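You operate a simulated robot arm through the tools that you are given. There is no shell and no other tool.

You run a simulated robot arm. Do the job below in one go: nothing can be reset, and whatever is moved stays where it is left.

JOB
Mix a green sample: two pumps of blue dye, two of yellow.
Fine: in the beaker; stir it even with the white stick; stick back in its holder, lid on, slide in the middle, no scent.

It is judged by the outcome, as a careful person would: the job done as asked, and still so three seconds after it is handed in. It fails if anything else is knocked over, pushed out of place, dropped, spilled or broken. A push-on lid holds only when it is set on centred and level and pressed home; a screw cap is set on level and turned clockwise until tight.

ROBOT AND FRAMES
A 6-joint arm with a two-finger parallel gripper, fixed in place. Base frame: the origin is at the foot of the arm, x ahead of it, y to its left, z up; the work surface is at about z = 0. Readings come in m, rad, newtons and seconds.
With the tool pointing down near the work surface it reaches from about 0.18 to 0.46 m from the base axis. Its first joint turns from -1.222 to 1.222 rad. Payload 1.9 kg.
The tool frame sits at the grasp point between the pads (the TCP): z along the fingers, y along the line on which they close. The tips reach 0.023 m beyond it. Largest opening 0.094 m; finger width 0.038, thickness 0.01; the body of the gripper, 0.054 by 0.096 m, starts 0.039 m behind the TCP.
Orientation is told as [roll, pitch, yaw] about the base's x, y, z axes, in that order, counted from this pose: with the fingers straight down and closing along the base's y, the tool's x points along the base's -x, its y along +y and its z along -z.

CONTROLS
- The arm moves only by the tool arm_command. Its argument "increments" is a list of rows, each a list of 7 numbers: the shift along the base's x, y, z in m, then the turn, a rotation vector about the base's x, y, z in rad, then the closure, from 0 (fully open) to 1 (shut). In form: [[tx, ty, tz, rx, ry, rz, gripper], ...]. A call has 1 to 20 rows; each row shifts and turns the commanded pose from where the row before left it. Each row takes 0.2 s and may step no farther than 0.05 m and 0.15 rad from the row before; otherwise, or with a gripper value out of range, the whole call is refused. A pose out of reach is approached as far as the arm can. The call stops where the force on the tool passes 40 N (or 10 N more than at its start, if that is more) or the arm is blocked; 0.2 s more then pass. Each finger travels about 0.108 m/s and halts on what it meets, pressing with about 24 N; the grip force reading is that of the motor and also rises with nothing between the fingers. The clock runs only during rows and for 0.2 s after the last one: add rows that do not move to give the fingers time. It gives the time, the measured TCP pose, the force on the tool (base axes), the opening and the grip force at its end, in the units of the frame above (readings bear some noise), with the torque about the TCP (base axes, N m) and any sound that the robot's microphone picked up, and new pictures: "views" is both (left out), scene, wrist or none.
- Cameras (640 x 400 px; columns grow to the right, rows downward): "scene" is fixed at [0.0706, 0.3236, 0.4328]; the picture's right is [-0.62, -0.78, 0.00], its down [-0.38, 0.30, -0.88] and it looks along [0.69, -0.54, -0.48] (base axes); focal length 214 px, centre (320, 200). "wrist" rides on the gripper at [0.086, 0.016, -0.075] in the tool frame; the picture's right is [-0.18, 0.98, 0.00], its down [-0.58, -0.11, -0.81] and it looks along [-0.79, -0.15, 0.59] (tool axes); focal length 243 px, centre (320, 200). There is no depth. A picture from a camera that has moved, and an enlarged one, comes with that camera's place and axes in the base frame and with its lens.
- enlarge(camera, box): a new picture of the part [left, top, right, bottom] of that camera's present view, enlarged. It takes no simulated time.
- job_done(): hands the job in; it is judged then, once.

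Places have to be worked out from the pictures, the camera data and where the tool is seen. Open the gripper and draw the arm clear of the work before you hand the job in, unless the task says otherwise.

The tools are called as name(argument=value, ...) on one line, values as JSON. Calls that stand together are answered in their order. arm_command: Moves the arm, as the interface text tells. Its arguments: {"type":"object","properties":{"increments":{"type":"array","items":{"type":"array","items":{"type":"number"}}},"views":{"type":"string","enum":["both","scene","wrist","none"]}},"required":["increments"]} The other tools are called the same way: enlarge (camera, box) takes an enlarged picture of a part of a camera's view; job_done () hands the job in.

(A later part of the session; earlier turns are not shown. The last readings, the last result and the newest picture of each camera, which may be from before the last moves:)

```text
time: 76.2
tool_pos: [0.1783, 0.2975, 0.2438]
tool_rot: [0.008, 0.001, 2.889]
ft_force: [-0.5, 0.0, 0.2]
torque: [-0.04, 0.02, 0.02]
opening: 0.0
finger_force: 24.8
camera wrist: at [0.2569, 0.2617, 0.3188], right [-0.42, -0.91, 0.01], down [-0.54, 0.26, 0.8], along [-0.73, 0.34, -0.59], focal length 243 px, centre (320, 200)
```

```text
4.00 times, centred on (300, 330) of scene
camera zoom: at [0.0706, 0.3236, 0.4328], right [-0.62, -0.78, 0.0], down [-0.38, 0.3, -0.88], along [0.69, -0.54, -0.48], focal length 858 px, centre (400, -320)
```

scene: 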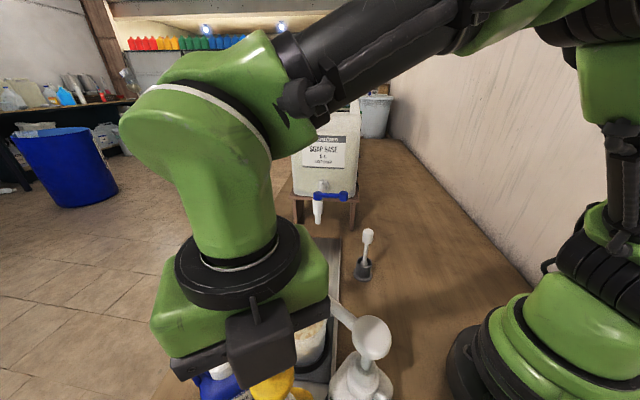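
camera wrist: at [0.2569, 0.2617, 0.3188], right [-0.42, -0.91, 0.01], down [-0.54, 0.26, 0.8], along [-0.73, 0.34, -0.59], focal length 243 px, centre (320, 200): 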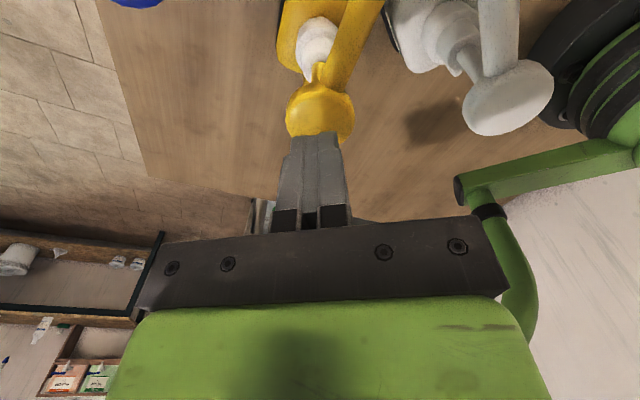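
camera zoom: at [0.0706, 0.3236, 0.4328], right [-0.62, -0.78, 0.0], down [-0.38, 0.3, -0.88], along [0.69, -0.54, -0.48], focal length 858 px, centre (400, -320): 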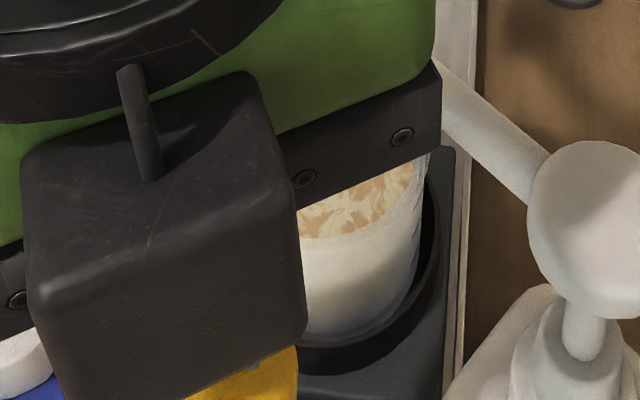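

The head is back up and yellow dye shows at the surface. Second yellow pump: same full stroke, then back up.

arm_command(increments=[[0, 0, -0.01, 0, 0, 0, 1], [0, 0, -0.01, 0, 0, 0, 1], [0, 0, -0.01, 0, 0, 0, 1], [0, 0, -0.01, 0, 0, 0, 1], [0, 0, -0.01, 0, 0, 0, 1], [0, 0, -0.005, 0, 0, 0, 1], [0, 0, 0, 0, 0, 0, 1]], views="none")

arm_command(increments=[[0, 0, 0.012, 0, 0, 0, 1], [0, 0, 0.015, 0, 0, 0, 1], [0, 0, 0.018, 0, 0, 0, 1], [0, 0, 0.015, 0, 0, 0, 1], [0, 0, 0.015, 0, 0, 0, 1], [0, 0, 0, 0, 0, 0, 1]], views="both")

enlarge(camera="scene", box=[240, 280, 360, 380])

```text
time: 77.8
tool_pos: [0.178, 0.2987, 0.1883]
tool_rot: [0.004, 0.002, 2.89]
ft_force: [-1.4, 3.8, 7.3]
torque: [0.1, 0.14, -0.02]
opening: 0.0
finger_force: 24.2
```

```text
time: 79.2
tool_pos: [0.1787, 0.2981, 0.2652]
tool_rot: [0.007, 0.001, 2.891]
ft_force: [0.3, 0.0, -0.8]
torque: [-0.02, 0.0, 0.01]
opening: 0.0
finger_force: 23.5
camera wrist: at [0.2579, 0.2618, 0.3389], right [-0.42, -0.91, 0.01], down [-0.54, 0.26, 0.8], along [-0.73, 0.34, -0.59], focal length 243 px, centre (320, 200)
```

scene: 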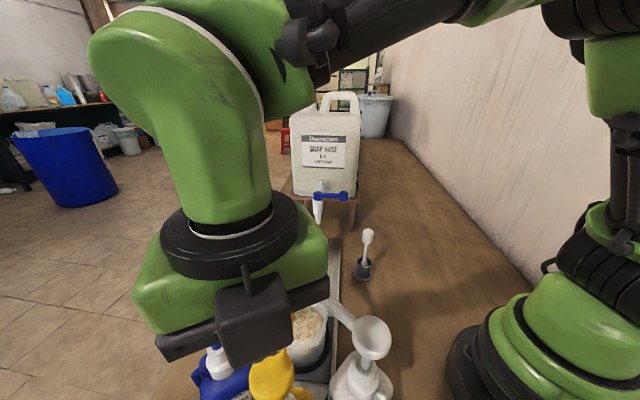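
wrist: 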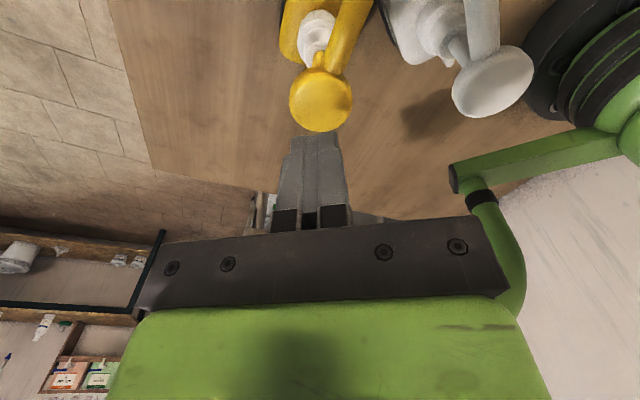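

```text
4.00 times, centred on (300, 330) of scene
camera zoom: at [0.0706, 0.3236, 0.4328], right [-0.62, -0.78, 0.0], down [-0.38, 0.3, -0.88], along [0.69, -0.54, -0.48], focal length 858 px, centre (400, -320)
```

zoom: 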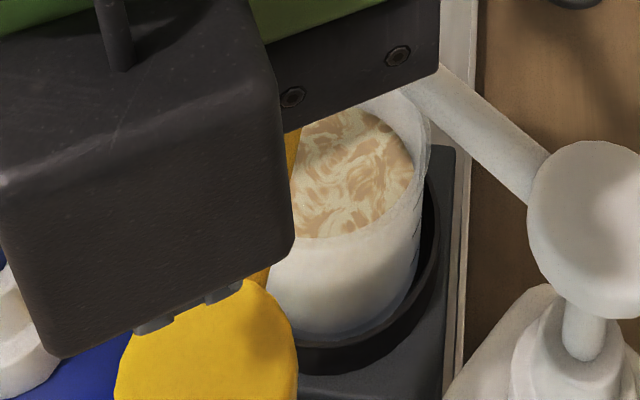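

Both yellow pumps are done, and both heads are back up. Now I'll retrace to the slide handle: move clear, lean outward again, open part way and come above the knob.

arm_command(increments=[[0.028, -0.0165, 0.004, 0, 0, 0, 1], [0.028, -0.0165, 0.003, 0, 0, 0, 1], [0.029, -0.0165, 0.003, 0, 0, 0, 0.7], [0.029, -0.0165, 0, 0, 0, 0, 0.36], [0, 0, 0, -0.0298, -0.1163, 0, 0.36], [0, 0, 0, -0.0298, -0.1163, 0, 0.36], [0.02, 0.006, -0.003, 0, 0, 0, 0.36], [0.02, 0.006, -0.003, 0, 0, 0, 0.36], [0.0195, 0.008, -0.004, 0, 0, 0, 0.36], [0, 0, 0, 0, 0, 0, 0.36]], views="both")

enlarge(camera="wrist", box=[160, 0, 480, 240])

enlarge(camera="scene", box=[180, 240, 400, 400])

```text
time: 81.4
tool_pos: [0.3518, 0.2521, 0.2642]
tool_rot: [0.006, 0.239, 2.892]
ft_force: [0.2, -0.1, -0.7]
torque: [-0.01, -0.01, 0.0]
opening: 0.06
finger_force: 0.0
camera wrist: at [0.4109, 0.221, 0.3565], right [-0.42, -0.91, -0.04], down [-0.7, 0.3, 0.64], along [-0.57, 0.3, -0.76], focal length 243 px, centre (320, 200)
```

scene: 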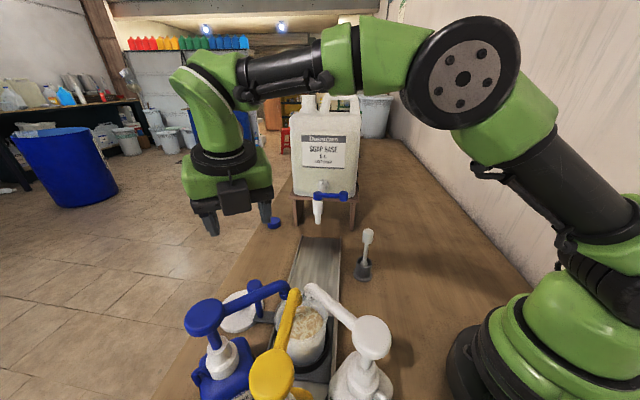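
wrist: 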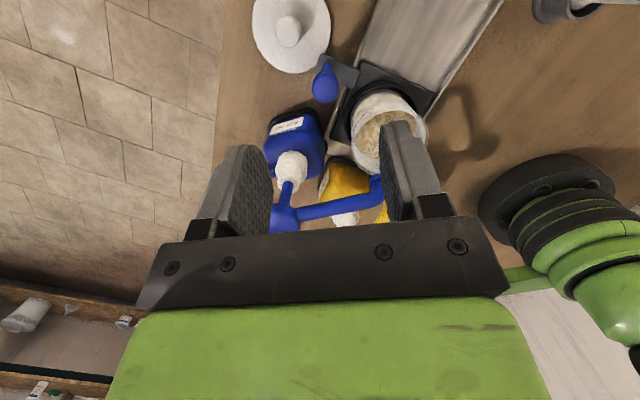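

```text
1.67 times, centred on (320, 120) of wrist
camera zoom: at [0.4109, 0.221, 0.3565], right [-0.42, -0.91, -0.04], down [-0.7, 0.3, 0.64], along [-0.57, 0.3, -0.76], focal length 404 px, centre (320, 333)
```

zoom: 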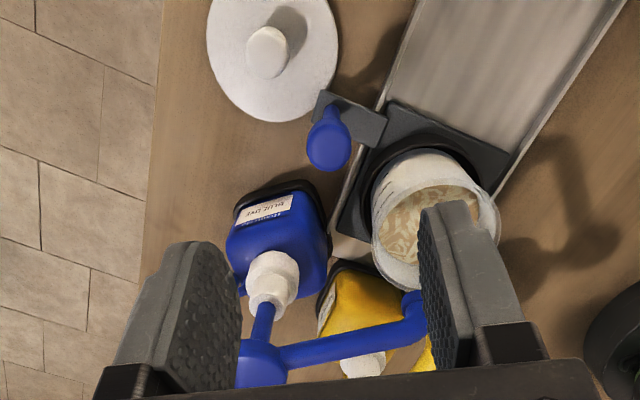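

```text
2.50 times, centred on (290, 320) of scene
camera zoom: at [0.0706, 0.3236, 0.4328], right [-0.62, -0.78, 0.0], down [-0.38, 0.3, -0.88], along [0.69, -0.54, -0.48], focal length 536 px, centre (395, -100)
```

zoom: 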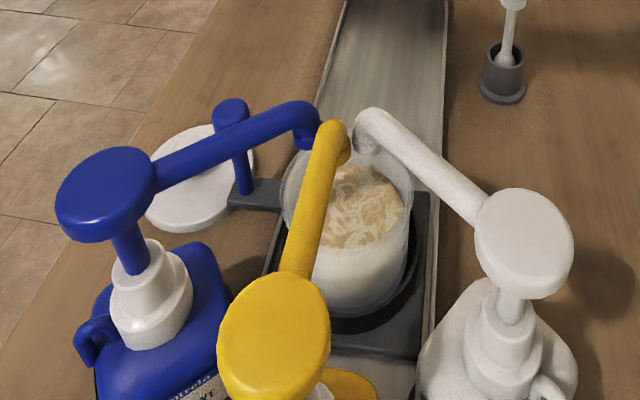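

The knob is at about (0.353, 0.254), right below. I'll descend over it to grip height and close.

arm_command(increments=[[0.0015, 0.0015, -0.03, 0, 0, 0, 0.36], [0, 0, -0.035, 0, 0, 0, 0.36], [0, 0, -0.035, 0, 0, 0, 0.36], [0, 0, -0.03, 0, 0, 0, 0.36], [0, 0, -0.02, 0, 0, 0, 0.36], [0, 0, -0.009, 0, 0, 0, 0.36], [0, 0, 0, 0, 0, 0, 0.36]], views="wrist")

```text
time: 83.0
tool_pos: [0.3531, 0.2535, 0.106]
tool_rot: [0.007, 0.24, 2.888]
ft_force: [-0.7, -0.1, -0.9]
torque: [0.03, 0.0, -0.02]
opening: 0.0603
finger_force: 0.1
camera wrist: at [0.412, 0.2213, 0.1982], right [-0.42, -0.91, -0.04], down [-0.7, 0.3, 0.64], along [-0.57, 0.3, -0.76], focal length 243 px, centre (320, 200)
```

wrist: 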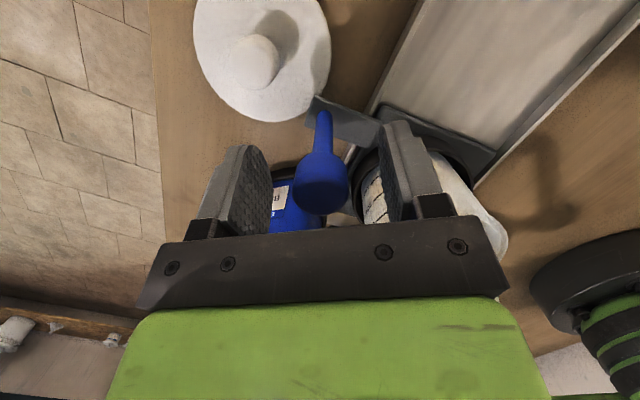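

The knob is centred between the pads, so I'll close.

arm_command(increments=[[0, 0, 0, 0, 0, 0, 0.6], [0, 0, 0, 0, 0, 0, 0.72], [0, 0, 0, 0, 0, 0, 1], [0, 0, 0, 0, 0, 0, 1]], views="none")

```text
time: 84.0
tool_pos: [0.3511, 0.252, 0.1063]
tool_rot: [0.008, 0.241, 2.888]
ft_force: [-2.7, -5.8, 0.8]
torque: [0.47, -0.12, 0.0]
opening: 0.0257
finger_force: 44.3
```

Gripped. Now I'll pull the carriage back along the rail toward the middle (about 0.117 m), checking side force as I go.

arm_command(increments=[[0.003, -0.003, 0, 0, 0, 0, 1], [0.004, -0.004, 0, 0, 0, 0, 1], [0.004, -0.004, 0, 0, 0, 0, 1], [0.004, -0.004, 0, 0, 0, 0, 1]], views="scene")

```text
time: 84.8
tool_pos: [0.3615, 0.2421, 0.1051]
tool_rot: [0.009, 0.24, 2.887]
ft_force: [-6.2, -4.6, 2.0]
torque: [0.28, -0.87, 0.06]
opening: 0.0257
finger_force: 44.9
stopped in row 3: the force on the tool passed its limit at 41 N (the readings are from after the stop); the commanded pose is now the measured one
```

scene: 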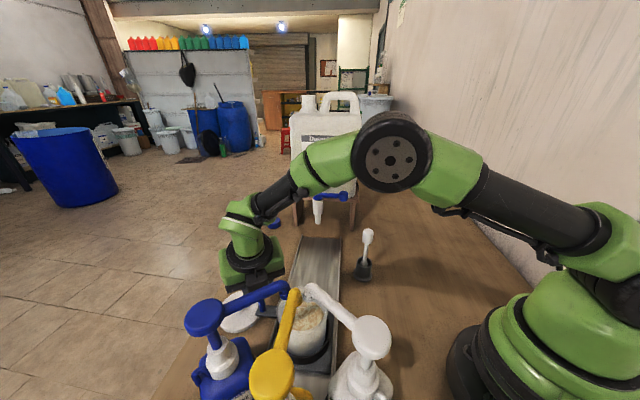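

The limit tripped from sideways (n) load; the pose was reset there. I'll continue with a slight −n offset first, then 45° steps.

arm_command(increments=[[0.0037, -0.0043, 0, 0, 0, 0, 1], [0.004, -0.004, 0, 0, 0, 0, 1], [0.004, -0.004, 0, 0, 0, 0, 1]], views="none")

```text
time: 85.6
tool_pos: [0.3744, 0.2307, 0.1054]
tool_rot: [0.009, 0.239, 2.887]
ft_force: [-2.8, -0.9, 3.3]
torque: [0.65, 0.32, 0.27]
opening: 0.0256
finger_force: 45.3
```

Forces are low now. I'll continue along 45°.

arm_command(increments=[[0.004, -0.004, 0, 0, 0, 0, 1], [0.004, -0.004, 0, 0, 0, 0, 1], [0.004, -0.004, 0, 0, 0, 0, 1], [0.004, -0.004, 0, 0, 0, 0, 1]], views="none")

```text
time: 86.6
tool_pos: [0.3881, 0.2161, 0.1059]
tool_rot: [0.007, 0.239, 2.888]
ft_force: [-5.3, -4.9, 11.2]
torque: [0.35, -0.62, -0.12]
opening: 0.026
finger_force: 44.6
```

arm_command(increments=[[0.0039, -0.0041, 0, 0, 0, 0, 1], [0.004, -0.004, 0, 0, 0, 0, 1], [0.004, -0.004, 0, 0, 0, 0, 1], [0.004, -0.004, 0, 0, 0, 0, 1]], views="none")

```text
time: 87.6
tool_pos: [0.4052, 0.1994, 0.1061]
tool_rot: [0.008, 0.241, 2.888]
ft_force: [-5.3, -3.2, 15.6]
torque: [0.49, -0.27, 0.09]
opening: 0.0259
finger_force: 45.1
```

Steady. Measured handle s≈0.1455; the middle is s≈0.188. I'll continue the remaining way in two parts.

arm_command(increments=[[0.004, -0.004, -0.0002, 0, 0, 0, 1], [0.004, -0.004, -0.0002, 0, 0, 0, 1], [0.004, -0.004, 0, 0, 0, 0, 1], [0.004, -0.004, 0, 0, 0, 0, 1]], views="none")

```text
time: 88.6
tool_pos: [0.4229, 0.1835, 0.1057]
tool_rot: [0.005, 0.243, 2.886]
ft_force: [6.6, 7.7, 22.0]
torque: [0.7, 0.37, -0.02]
opening: 0.026
finger_force: 44.8
```

Remaining about 0.013 per axis. The upward force is growing, so I'll let z rise slightly while finishing.

arm_command(increments=[[0.0044, -0.0043, 0.0004, 0, 0, 0, 1], [0.0044, -0.0043, 0.0003, 0, 0, 0, 1], [0.0042, -0.0042, 0, 0, 0, 0, 1], [0, 0, 0, 0, 0, 0, 1]], views="both")

```text
time: 89.6
tool_pos: [0.4344, 0.1712, 0.1062]
tool_rot: [0.007, 0.239, 2.889]
ft_force: [8.0, 9.0, 8.8]
torque: [0.25, -0.94, 0.1]
opening: 0.0256
finger_force: 45.1
camera wrist: at [0.4941, 0.1392, 0.198], right [-0.42, -0.91, -0.04], down [-0.7, 0.3, 0.65], along [-0.57, 0.3, -0.76], focal length 243 px, centre (320, 200)
```

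scene: 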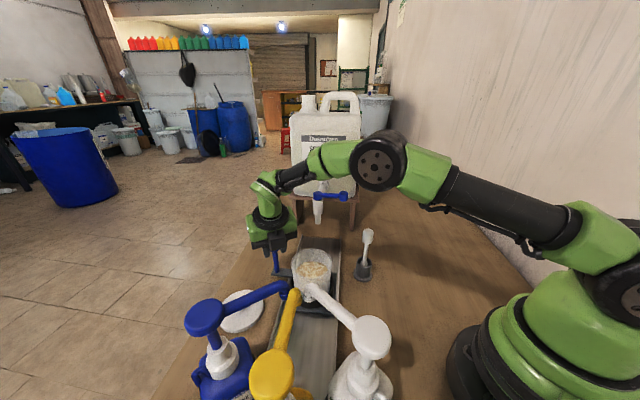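
wrist: 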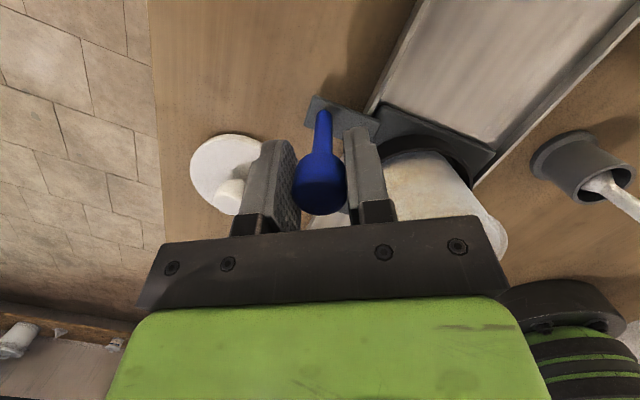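

Handle is at s≈0.186 against the original ≈0.187–0.188. I'll compare with the very first picture using the same zoom box.

enlarge(camera="scene", box=[240, 200, 400, 300])

```text
4.00 times, centred on (320, 250) of scene
camera zoom: at [0.0705, 0.3236, 0.4328], right [-0.62, -0.78, 0.0], down [-0.38, 0.3, -0.88], along [0.69, -0.54, -0.48], focal length 858 px, centre (320, 0)
```

zoom: 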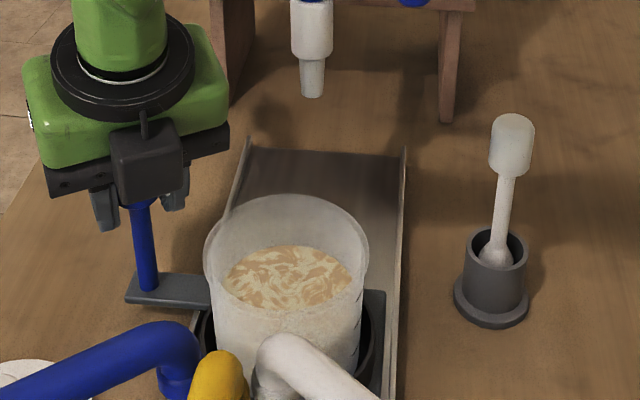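

It matches the original picture to the pixel, so the slide is back in the middle. I'll release, lift, and retract along the path I came.

arm_command(increments=[[0, 0, 0, 0, 0, 0, 0.7], [0, 0, 0, 0, 0, 0, 0.36], [0, 0, 0, 0, 0, 0, 0.36], [0, 0, 0.012, 0, 0, 0, 0.36], [0, 0, 0.03, 0, 0, 0, 0.36], [-0.008, 0, 0.02, 0, 0, 0, 0.36], [-0.015, 0, 0.02, 0, 0, 0, 0.36], [-0.025, -0.003, 0.02, 0, 0, 0, 0.36], [-0.025, -0.003, 0.02, 0, 0, 0, 0.36], [-0.025, -0.003, 0.02, 0, 0, 0, 0.36], [0, 0, 0, 0, 0, 0, 0.36]], views="both")

enlarge(camera="scene", box=[240, 200, 400, 300])

```text
time: 92.0
tool_pos: [0.3359, 0.1627, 0.2476]
tool_rot: [0.009, 0.24, 2.888]
ft_force: [-0.3, 0.2, -0.9]
torque: [-0.02, 0.01, 0.01]
opening: 0.06
finger_force: 0.0
camera wrist: at [0.3944, 0.131, 0.3402], right [-0.42, -0.91, -0.04], down [-0.7, 0.3, 0.65], along [-0.57, 0.3, -0.76], focal length 243 px, centre (320, 200)
```

scene: 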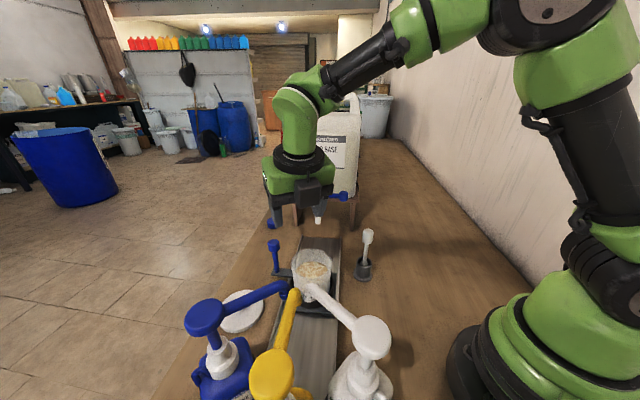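
wrist: 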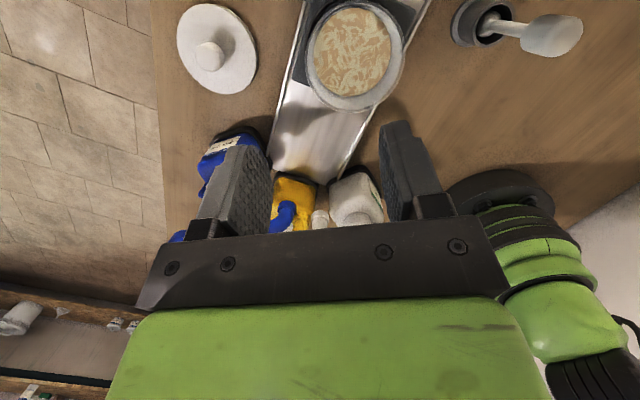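

```text
4.00 times, centred on (320, 250) of scene
camera zoom: at [0.0706, 0.3236, 0.4328], right [-0.62, -0.78, 0.0], down [-0.38, 0.3, -0.88], along [0.69, -0.54, -0.48], focal length 858 px, centre (320, 0)
```

zoom: 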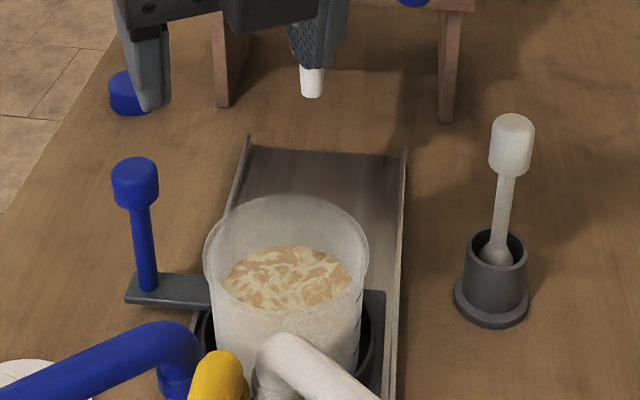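

Rim centre measured from both views: (0.349, 0.129), z≈0.096, with liquid at z≈0.07. The stick's grip is centred at about (0.310, −0.001), from z≈0.107 to 0.143. I'll undo the lean and rotate back to yaw 0 while moving over toward the stick, keeping the camera away from the tap.

arm_command(increments=[[-0.01, -0.01, 0.01, 0.0298, 0.1163, 0, 0.36], [-0.01, -0.01, 0.01, 0.0298, 0.1163, 0, 0.36], [-0.005, -0.01, 0.005, 0, 0, -0.15, 0.36], [-0.005, -0.01, 0.005, 0, 0, -0.15, 0.36], [-0.005, -0.01, 0, 0, 0, -0.15, 0.36], [-0.005, -0.01, 0, 0, 0, -0.15, 0.36], [-0.005, -0.01, 0, 0, 0, -0.15, 0.36], [-0.005, -0.01, 0, 0, 0, -0.15, 0.36], [0, -0.01, 0, 0, 0, -0.15, 0.36], [0, -0.01, 0, 0, 0, -0.15, 0.36], [0, -0.01, 0, 0, 0, -0.15, 0.36], [0, -0.01, 0, 0, 0, -0.15, 0.36], [0, -0.01, 0, 0, 0, -0.15, 0.36], [0, -0.01, 0, 0, 0, -0.15, 0.36], [0, -0.01, 0, 0, 0, -0.15, 0.36], [0, -0.01, 0, 0, 0, -0.15, 0.36], [0, 0, 0, 0, 0, -0.15, 0.36], [0, 0, 0, 0, 0, -0.15, 0.36], [0, 0, 0, 0, 0, -0.15, 0.36], [0, 0, 0, 0, 0, -0.15, 0.36]], views="both")

```text
time: 96.2
tool_pos: [0.2867, 0.0015, 0.276]
tool_rot: [0.009, -0.002, 0.186]
ft_force: [-0.4, 0.4, 0.2]
torque: [0.0, -0.01, -0.02]
opening: 0.0602
finger_force: 0.1
camera wrist: at [0.1973, 0.0006, 0.3517], right [0.0, 1.0, 0.01], down [0.59, -0.01, 0.81], along [0.81, 0.01, -0.59], focal length 243 px, centre (320, 200)
```

scene: 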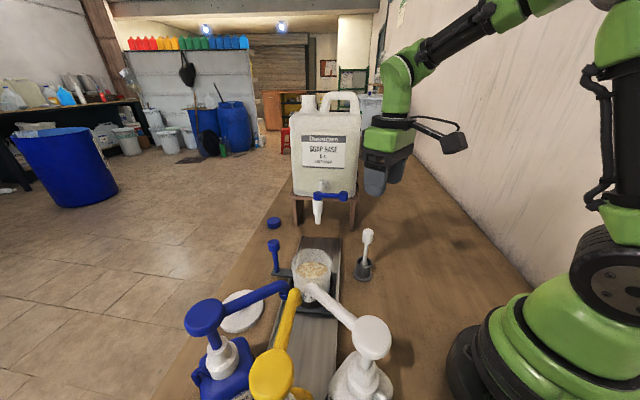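
wrist: 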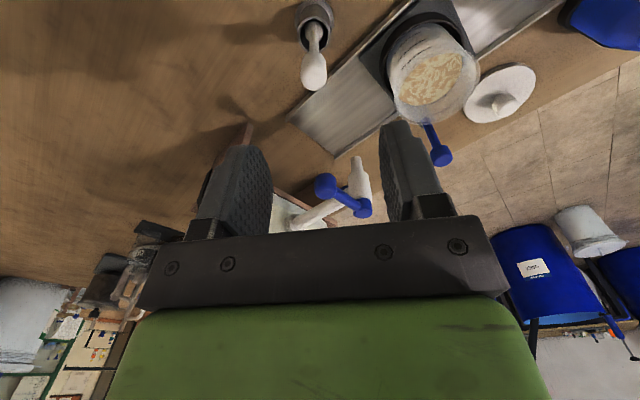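

Stick grip is at about (0.309, −0.001), z≈0.125. I'll finish yaw to 0, add a 0.15 rad outward lean (body away from the tap lever) and come above the stick.

arm_command(increments=[[0, 0, 0, 0, 0, -0.093, 0.36], [0, 0, 0, 0, 0, -0.093, 0.36], [0, 0, 0, -0.009, -0.075, 0, 0.36], [0, 0, 0, 0, -0.075, 0, 0.36], [0.011, -0.001, -0.02, 0, 0, 0, 0.36], [0.011, -0.0015, -0.03, 0, 0, 0, 0.36], [0, 0, -0.02, 0, 0, 0, 0.36], [0, 0, 0, 0, 0, 0, 0.36]], views="both")

enlarge(camera="scene", box=[300, 150, 460, 290])

```text
time: 98.0
tool_pos: [0.3081, -0.0034, 0.2088]
tool_rot: [0.001, -0.152, 0.003]
ft_force: [-0.4, 1.4, -0.3]
torque: [-0.01, -0.01, -0.01]
opening: 0.06
finger_force: 0.0
camera wrist: at [0.2108, 0.0142, 0.268], right [0.18, 0.98, 0.03], down [0.45, -0.11, 0.88], along [0.87, -0.15, -0.47], focal length 243 px, centre (320, 200)
```

scene: 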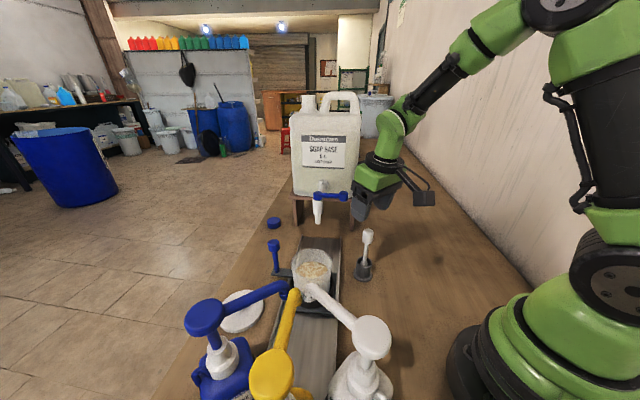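
wrist: 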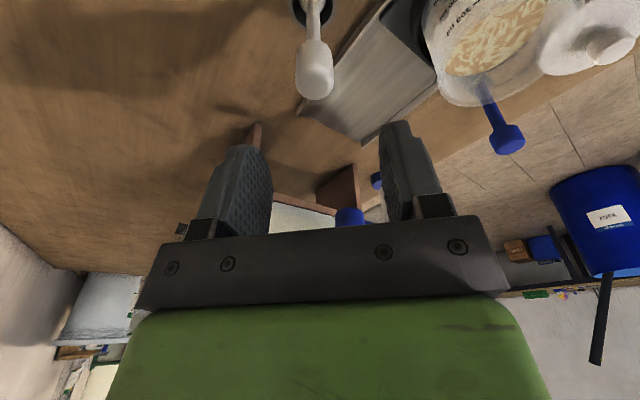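

```text
2.86 times, centred on (380, 220) of scene
camera zoom: at [0.0706, 0.3236, 0.4328], right [-0.62, -0.78, 0.0], down [-0.38, 0.3, -0.88], along [0.69, -0.54, -0.48], focal length 613 px, centre (149, 143)
```

zoom: 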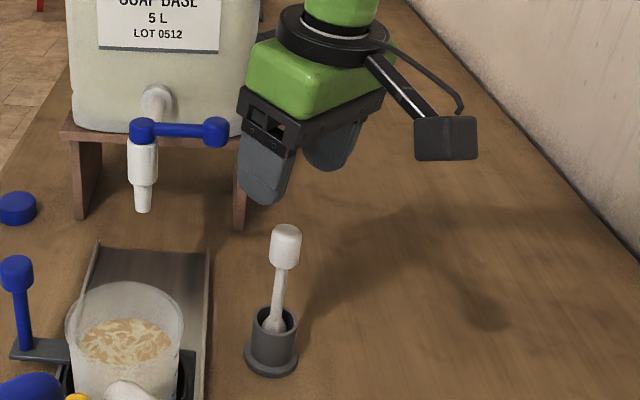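

The stick is at about (0.306, −0.003), right below the open fingers. I'll descend to grip height.

arm_command(increments=[[0, 0.001, -0.03, 0, 0, 0, 0.36], [0, 0, -0.025, 0, 0, 0, 0.36], [0, 0, -0.015, 0, 0, 0, 0.36], [0, 0, -0.012, 0, 0, 0, 0.36], [0, 0, 0, 0, 0, 0, 0.36]], views="both")

enlarge(camera="scene", box=[300, 180, 440, 290])

```text
time: 99.2
tool_pos: [0.3086, 0.0, 0.1254]
tool_rot: [-0.001, -0.152, 0.006]
ft_force: [-0.4, -0.5, 0.3]
torque: [-0.01, -0.04, -0.01]
opening: 0.0601
finger_force: 0.1
camera wrist: at [0.2105, 0.0157, 0.1852], right [0.18, 0.98, 0.03], down [0.45, -0.11, 0.88], along [0.87, -0.15, -0.47], focal length 243 px, centre (320, 200)
```

scene: 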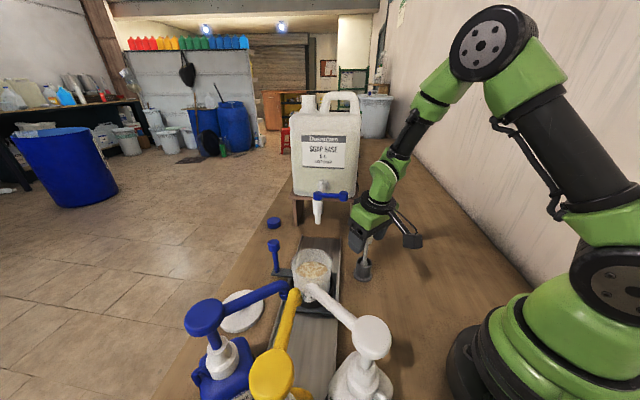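
wrist: 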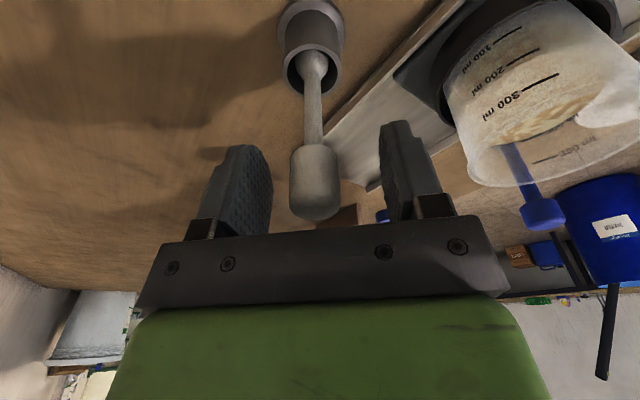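

```text
3.64 times, centred on (370, 235) of scene
camera zoom: at [0.0706, 0.3236, 0.4328], right [-0.62, -0.78, 0.0], down [-0.38, 0.3, -0.88], along [0.69, -0.54, -0.48], focal length 780 px, centre (138, 73)
```

zoom: 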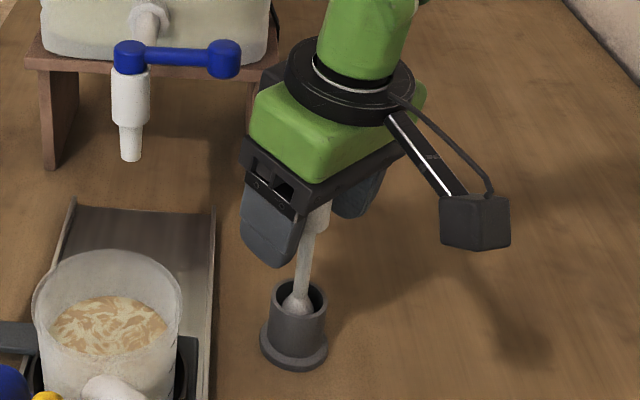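

The grip is centred between the fingers, so I'll close.

arm_command(increments=[[0, 0, 0, 0, 0, 0, 0.6], [0, 0, 0, 0, 0, 0, 0.7], [0, 0, 0, 0, 0, 0, 1], [0, 0, 0, 0, 0, 0, 1], [0, 0, 0, 0, 0, 0, 1]], views="both")

enlarge(camera="wrist", box=[220, 0, 420, 230])

```text
time: 100.4
tool_pos: [0.3069, -0.0009, 0.125]
tool_rot: [0.0, -0.152, 0.003]
ft_force: [0.3, -0.9, 0.5]
torque: [-0.04, -0.02, -0.04]
opening: 0.0222
finger_force: 23.8
camera wrist: at [0.2105, 0.0156, 0.1855], right [0.18, 0.98, 0.03], down [0.45, -0.11, 0.88], along [0.87, -0.15, -0.47], focal length 243 px, centre (320, 200)
```

scene: 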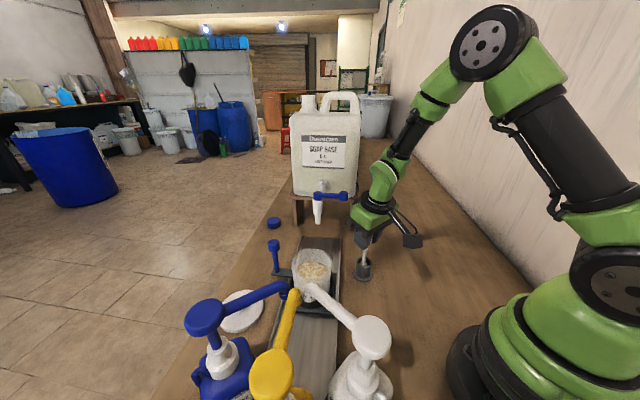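
wrist: 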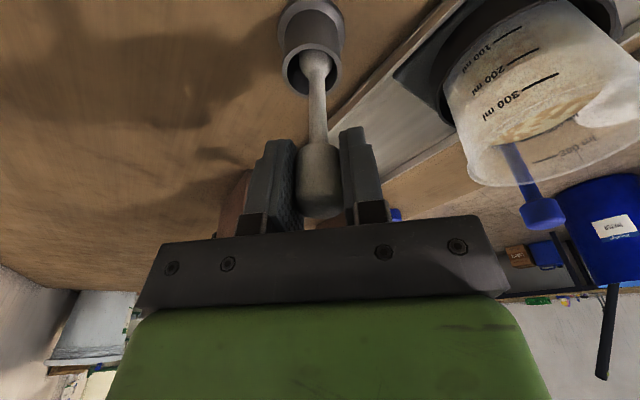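

```text
1.74 times, centred on (320, 115) of wrist
camera zoom: at [0.2105, 0.0156, 0.1855], right [0.18, 0.98, 0.03], down [0.45, -0.11, 0.88], along [0.87, -0.15, -0.47], focal length 422 px, centre (320, 348)
```

zoom: 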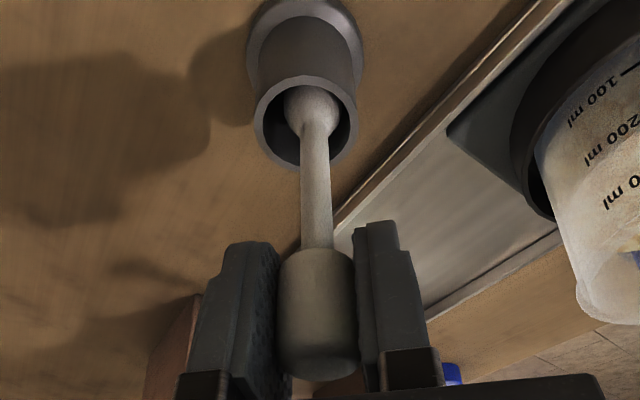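

Gripped (22 mm, grip force good). I'll lift the stick straight up out of the holder.

arm_command(increments=[[0, 0, 0.015, 0, 0, 0, 1], [0, 0, 0.025, 0, 0, 0, 1], [0, 0, 0.025, 0, 0, 0, 1], [0, 0, 0.025, 0, 0, 0, 1], [0, 0, 0.025, 0, 0, 0, 1], [0, 0, 0, 0, 0, 0, 1]], views="both")

enlarge(camera="scene", box=[300, 140, 460, 290])

```text
time: 101.8
tool_pos: [0.3085, 0.0008, 0.2399]
tool_rot: [-0.001, -0.153, 0.005]
ft_force: [-0.6, 0.4, -1.0]
torque: [-0.04, 0.02, 0.01]
opening: 0.0223
finger_force: 24.1
camera wrist: at [0.2117, 0.0174, 0.3006], right [0.18, 0.98, 0.03], down [0.45, -0.11, 0.88], along [0.87, -0.15, -0.47], focal length 243 px, centre (320, 200)
```

scene: 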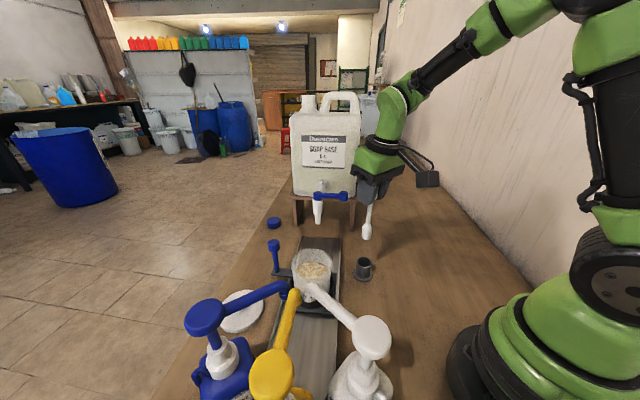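
wrist: 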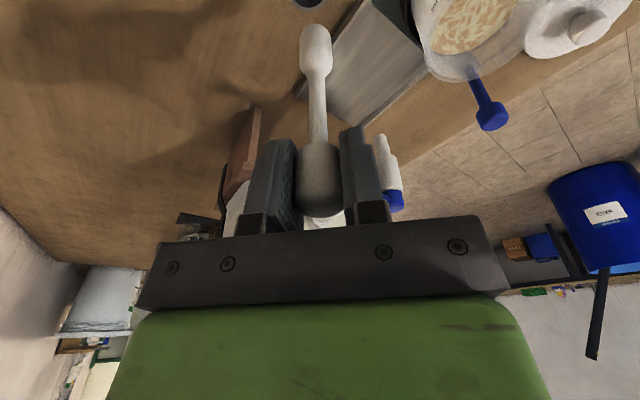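

```text
2.67 times, centred on (380, 215) of scene
camera zoom: at [0.0706, 0.3236, 0.4328], right [-0.62, -0.78, 0.0], down [-0.38, 0.3, -0.88], along [0.69, -0.54, -0.48], focal length 572 px, centre (160, 160)
```

zoom: 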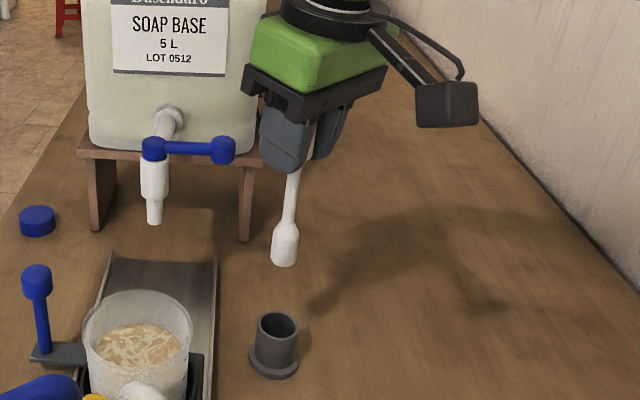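

Stick tip hangs about 0.121 m below the TCP (now z≈0.119) and is vertical. I'll move it over the beaker centre (0.349, 0.129) with clearance.

arm_command(increments=[[0, 0, 0.015, 0, 0, 0, 1], [0.0087, 0.0256, 0, 0, 0, 0, 1], [0.0087, 0.0256, 0, 0, 0, 0, 1], [0.0087, 0.0256, 0, 0, 0, 0, 1], [0.0087, 0.0256, 0, 0, 0, 0, 1], [0.0087, 0.0256, 0, 0, 0, 0, 1], [0, 0, 0, 0, 0, 0, 1]], views="both")

enlarge(camera="scene", box=[240, 160, 400, 300])

enlarge(camera="wrist", box=[220, 0, 420, 230])

```text
time: 103.4
tool_pos: [0.3542, 0.129, 0.2562]
tool_rot: [0.0, -0.151, 0.003]
ft_force: [-1.0, 0.2, 1.2]
torque: [0.01, -0.01, -0.01]
opening: 0.0222
finger_force: 23.6
camera wrist: at [0.2559, 0.1448, 0.3167], right [0.18, 0.98, 0.03], down [0.45, -0.11, 0.88], along [0.87, -0.15, -0.47], focal length 243 px, centre (320, 200)
```

scene: 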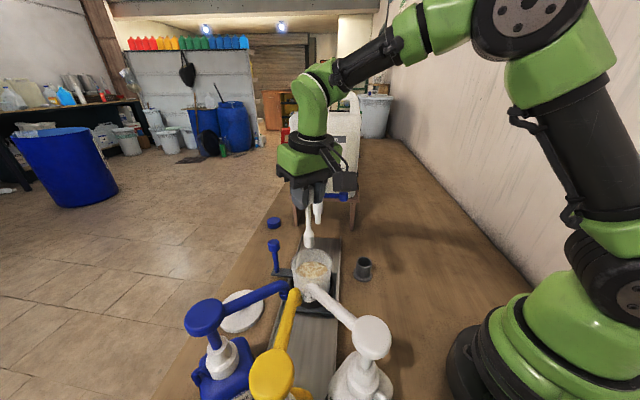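
wrist: 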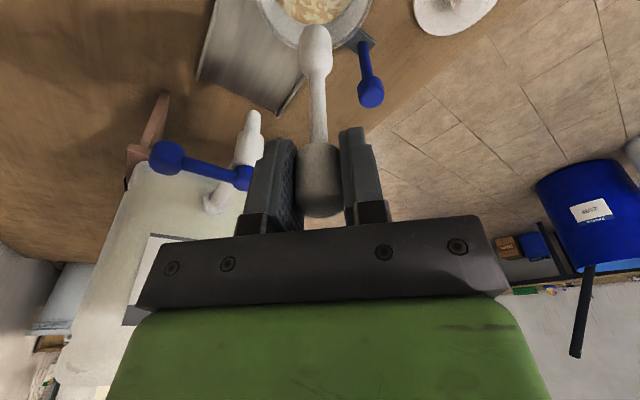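

```text
2.86 times, centred on (320, 230) of scene
camera zoom: at [0.0706, 0.3236, 0.4328], right [-0.62, -0.78, 0.0], down [-0.38, 0.3, -0.88], along [0.69, -0.54, -0.48], focal length 613 px, centre (320, 114)
```

zoom: 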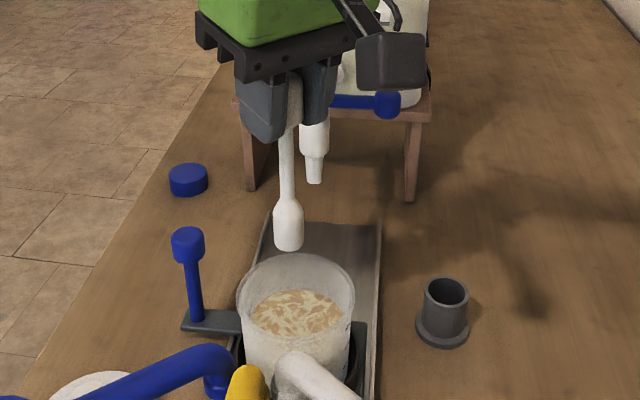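

```text
1.74 times, centred on (320, 115) of wrist
camera zoom: at [0.2559, 0.1448, 0.3167], right [0.18, 0.98, 0.03], down [0.45, -0.11, 0.88], along [0.87, -0.15, -0.47], focal length 422 px, centre (320, 348)
```

zoom: 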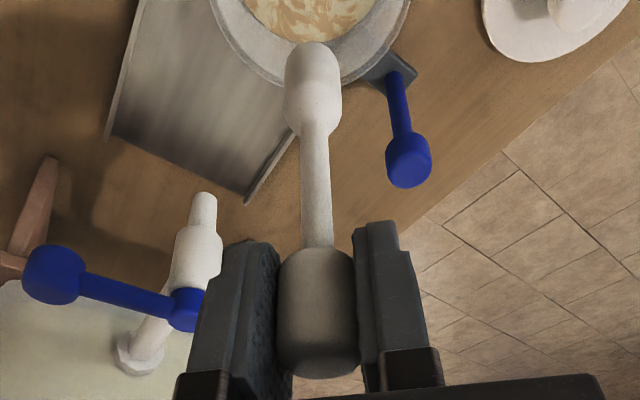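

The stick is a few mm off the rim centre, so I'll trim (−4, −2 mm) and lower until the tip is just inside the rim, above the liquid, to check centring.

arm_command(increments=[[-0.004, -0.002, -0.01, 0, 0, 0, 1], [0, 0, -0.02, 0, 0, 0, 1], [0, 0, -0.02, 0, 0, 0, 1], [0, 0, 0, 0, 0, 0, 1]], views="both")

enlarge(camera="scene", box=[250, 210, 370, 300])

enlarge(camera="wrist", box=[220, 0, 420, 230])

```text
time: 104.4
tool_pos: [0.3481, 0.1252, 0.2055]
tool_rot: [0.0, -0.15, 0.004]
ft_force: [0.0, 0.3, -0.6]
torque: [0.0, 0.0, -0.02]
opening: 0.0224
finger_force: 23.8
camera wrist: at [0.2509, 0.1421, 0.2661], right [0.18, 0.98, 0.03], down [0.45, -0.11, 0.88], along [0.87, -0.15, -0.47], focal length 243 px, centre (320, 200)
```

scene: 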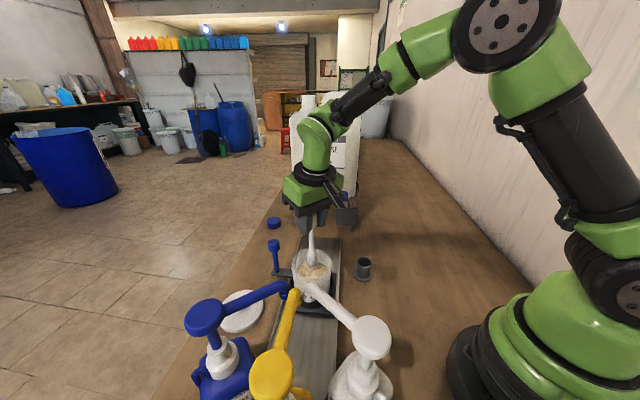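
wrist: 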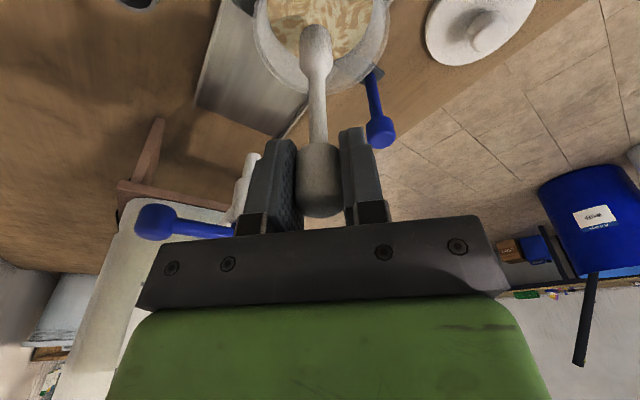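

```text
4.44 times, centred on (310, 255) of scene
camera zoom: at [0.0706, 0.3236, 0.4328], right [-0.62, -0.78, 0.0], down [-0.38, 0.3, -0.88], along [0.69, -0.54, -0.48], focal length 953 px, centre (364, -44)
```

zoom: 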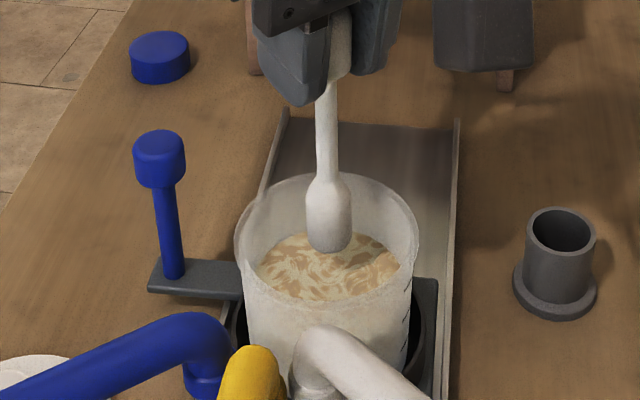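

```text
1.74 times, centred on (320, 115) of wrist
camera zoom: at [0.2509, 0.1421, 0.2661], right [0.18, 0.98, 0.03], down [0.45, -0.11, 0.88], along [0.87, -0.15, -0.47], focal length 422 px, centre (320, 348)
```

zoom: 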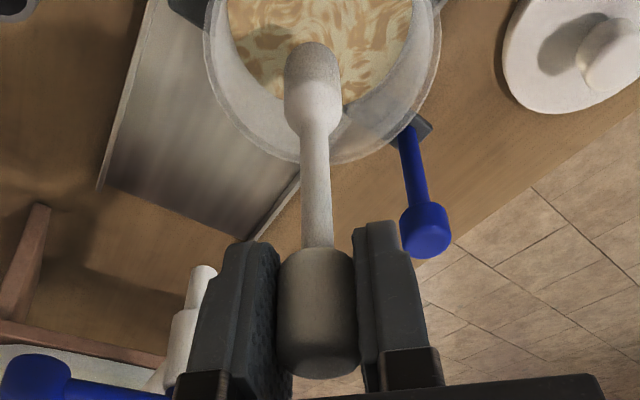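

Well centred (within 3 mm). I'll trim and lower the paddle into the liquid, watching for any contact force.

arm_command(increments=[[-0.002, 0.0025, -0.01, 0, 0, 0, 1], [0, 0, -0.012, 0, 0, 0, 1], [0, 0, -0.012, 0, 0, 0, 1], [0, 0, -0.01, 0, 0, 0, 1], [0, 0, -0.008, 0, 0, 0, 1], [0, 0, 0, 0, 0, 0, 1]], views="both")

enlarge(camera="scene", box=[250, 210, 370, 300])

```text
time: 105.8
tool_pos: [0.3437, 0.1288, 0.1532]
tool_rot: [-0.001, -0.152, 0.004]
ft_force: [0.4, 0.1, -0.3]
torque: [0.01, 0.0, 0.03]
opening: 0.0221
finger_force: 23.7
camera wrist: at [0.2477, 0.1451, 0.2136], right [0.18, 0.98, 0.03], down [0.45, -0.11, 0.88], along [0.87, -0.15, -0.47], focal length 243 px, centre (320, 200)
```

scene: 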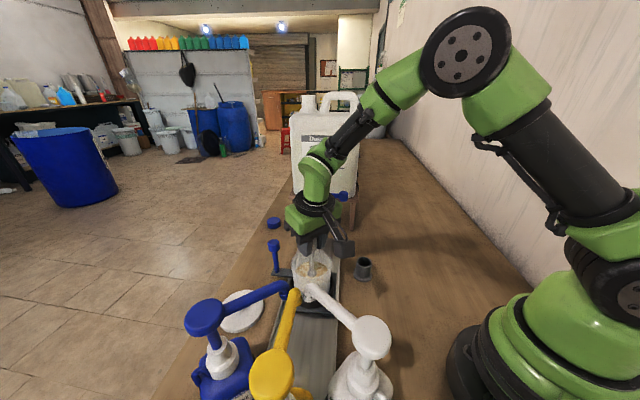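
wrist: 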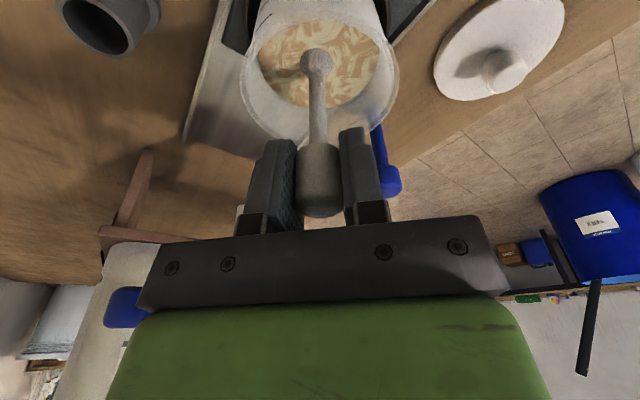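

```text
4.44 times, centred on (310, 255) of scene
camera zoom: at [0.0706, 0.3236, 0.4328], right [-0.62, -0.78, 0.0], down [-0.38, 0.3, -0.88], along [0.69, -0.54, -0.48], focal length 953 px, centre (364, -44)
```

zoom: 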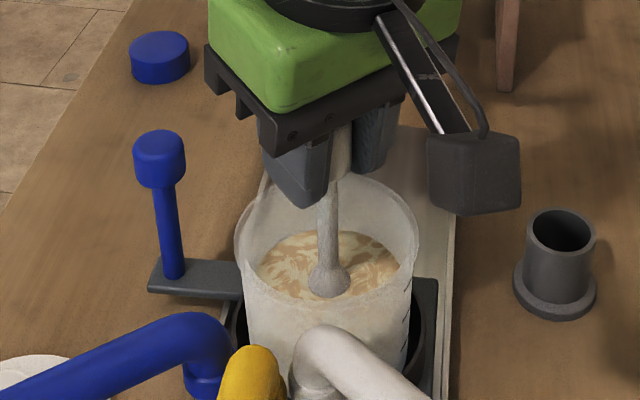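

The paddle is submerged with no contact force. I'll go 6 mm deeper and stir: circles of 15 mm radius, two turns first, checking force and colour.

arm_command(increments=[[0.003, -0.002, -0.005, 0, 0, 0, 1], [0.015, 0, 0, 0, 0, 0, 1], [-0.00351, 0.00964, 0, 0, 0, 0, 1], [-0.00889, 0.00513, 0, 0, 0, 0, 1], [-0.0101, -0.00178, 0, 0, 0, 0, 1], [-0.0066, -0.00786, 0, 0, 0, 0, 1], [0, -0.01026, 0, 0, 0, 0, 1], [0.0066, -0.00786, 0, 0, 0, 0, 1], [0.0101, -0.00178, 0, 0, 0, 0, 1], [0.00889, 0.00513, 0, 0, 0, 0, 1], [0.00351, 0.00964, 0, 0, 0, 0, 1]], views="both")

enlarge(camera="scene", box=[250, 210, 370, 300])

```text
time: 108.2
tool_pos: [0.3631, 0.1256, 0.1473]
tool_rot: [0.0, -0.151, 0.004]
ft_force: [0.5, 0.8, 0.6]
torque: [-0.02, -0.01, 0.01]
opening: 0.0222
finger_force: 23.8
camera wrist: at [0.2662, 0.1428, 0.2084], right [0.18, 0.98, 0.03], down [0.45, -0.11, 0.88], along [0.87, -0.15, -0.47], focal length 243 px, centre (320, 200)
```

scene: 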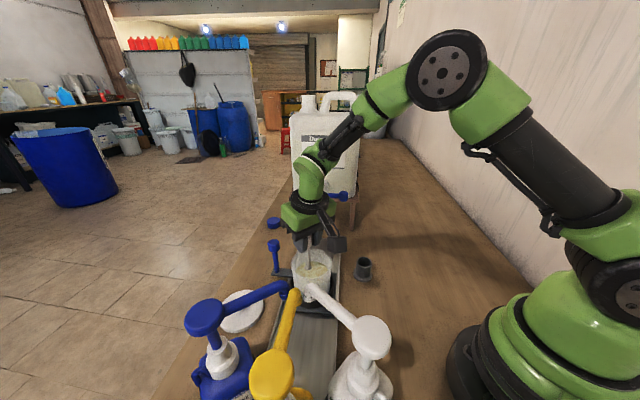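
wrist: 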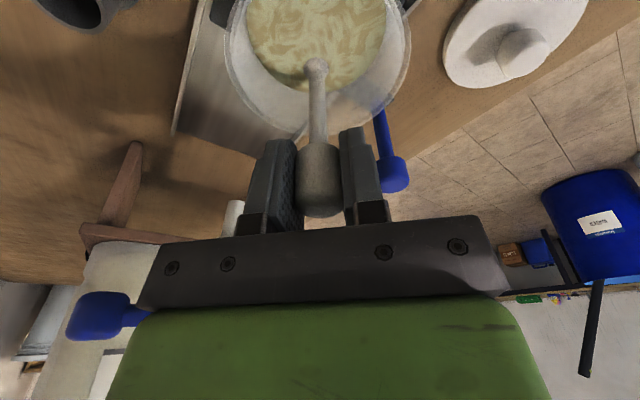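

```text
4.44 times, centred on (310, 255) of scene
camera zoom: at [0.0706, 0.3236, 0.4328], right [-0.62, -0.78, 0.0], down [-0.38, 0.3, -0.88], along [0.69, -0.54, -0.48], focal length 953 px, centre (364, -44)
```

zoom: 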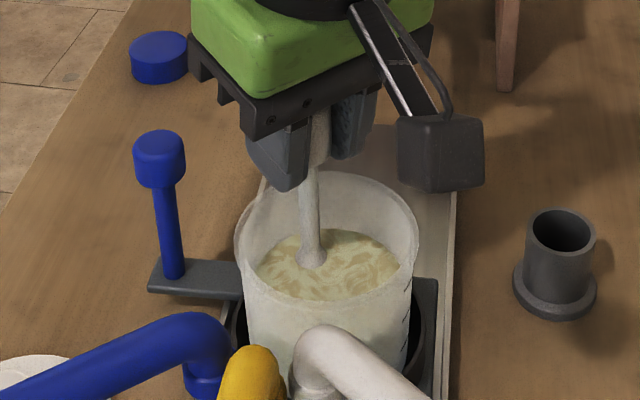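

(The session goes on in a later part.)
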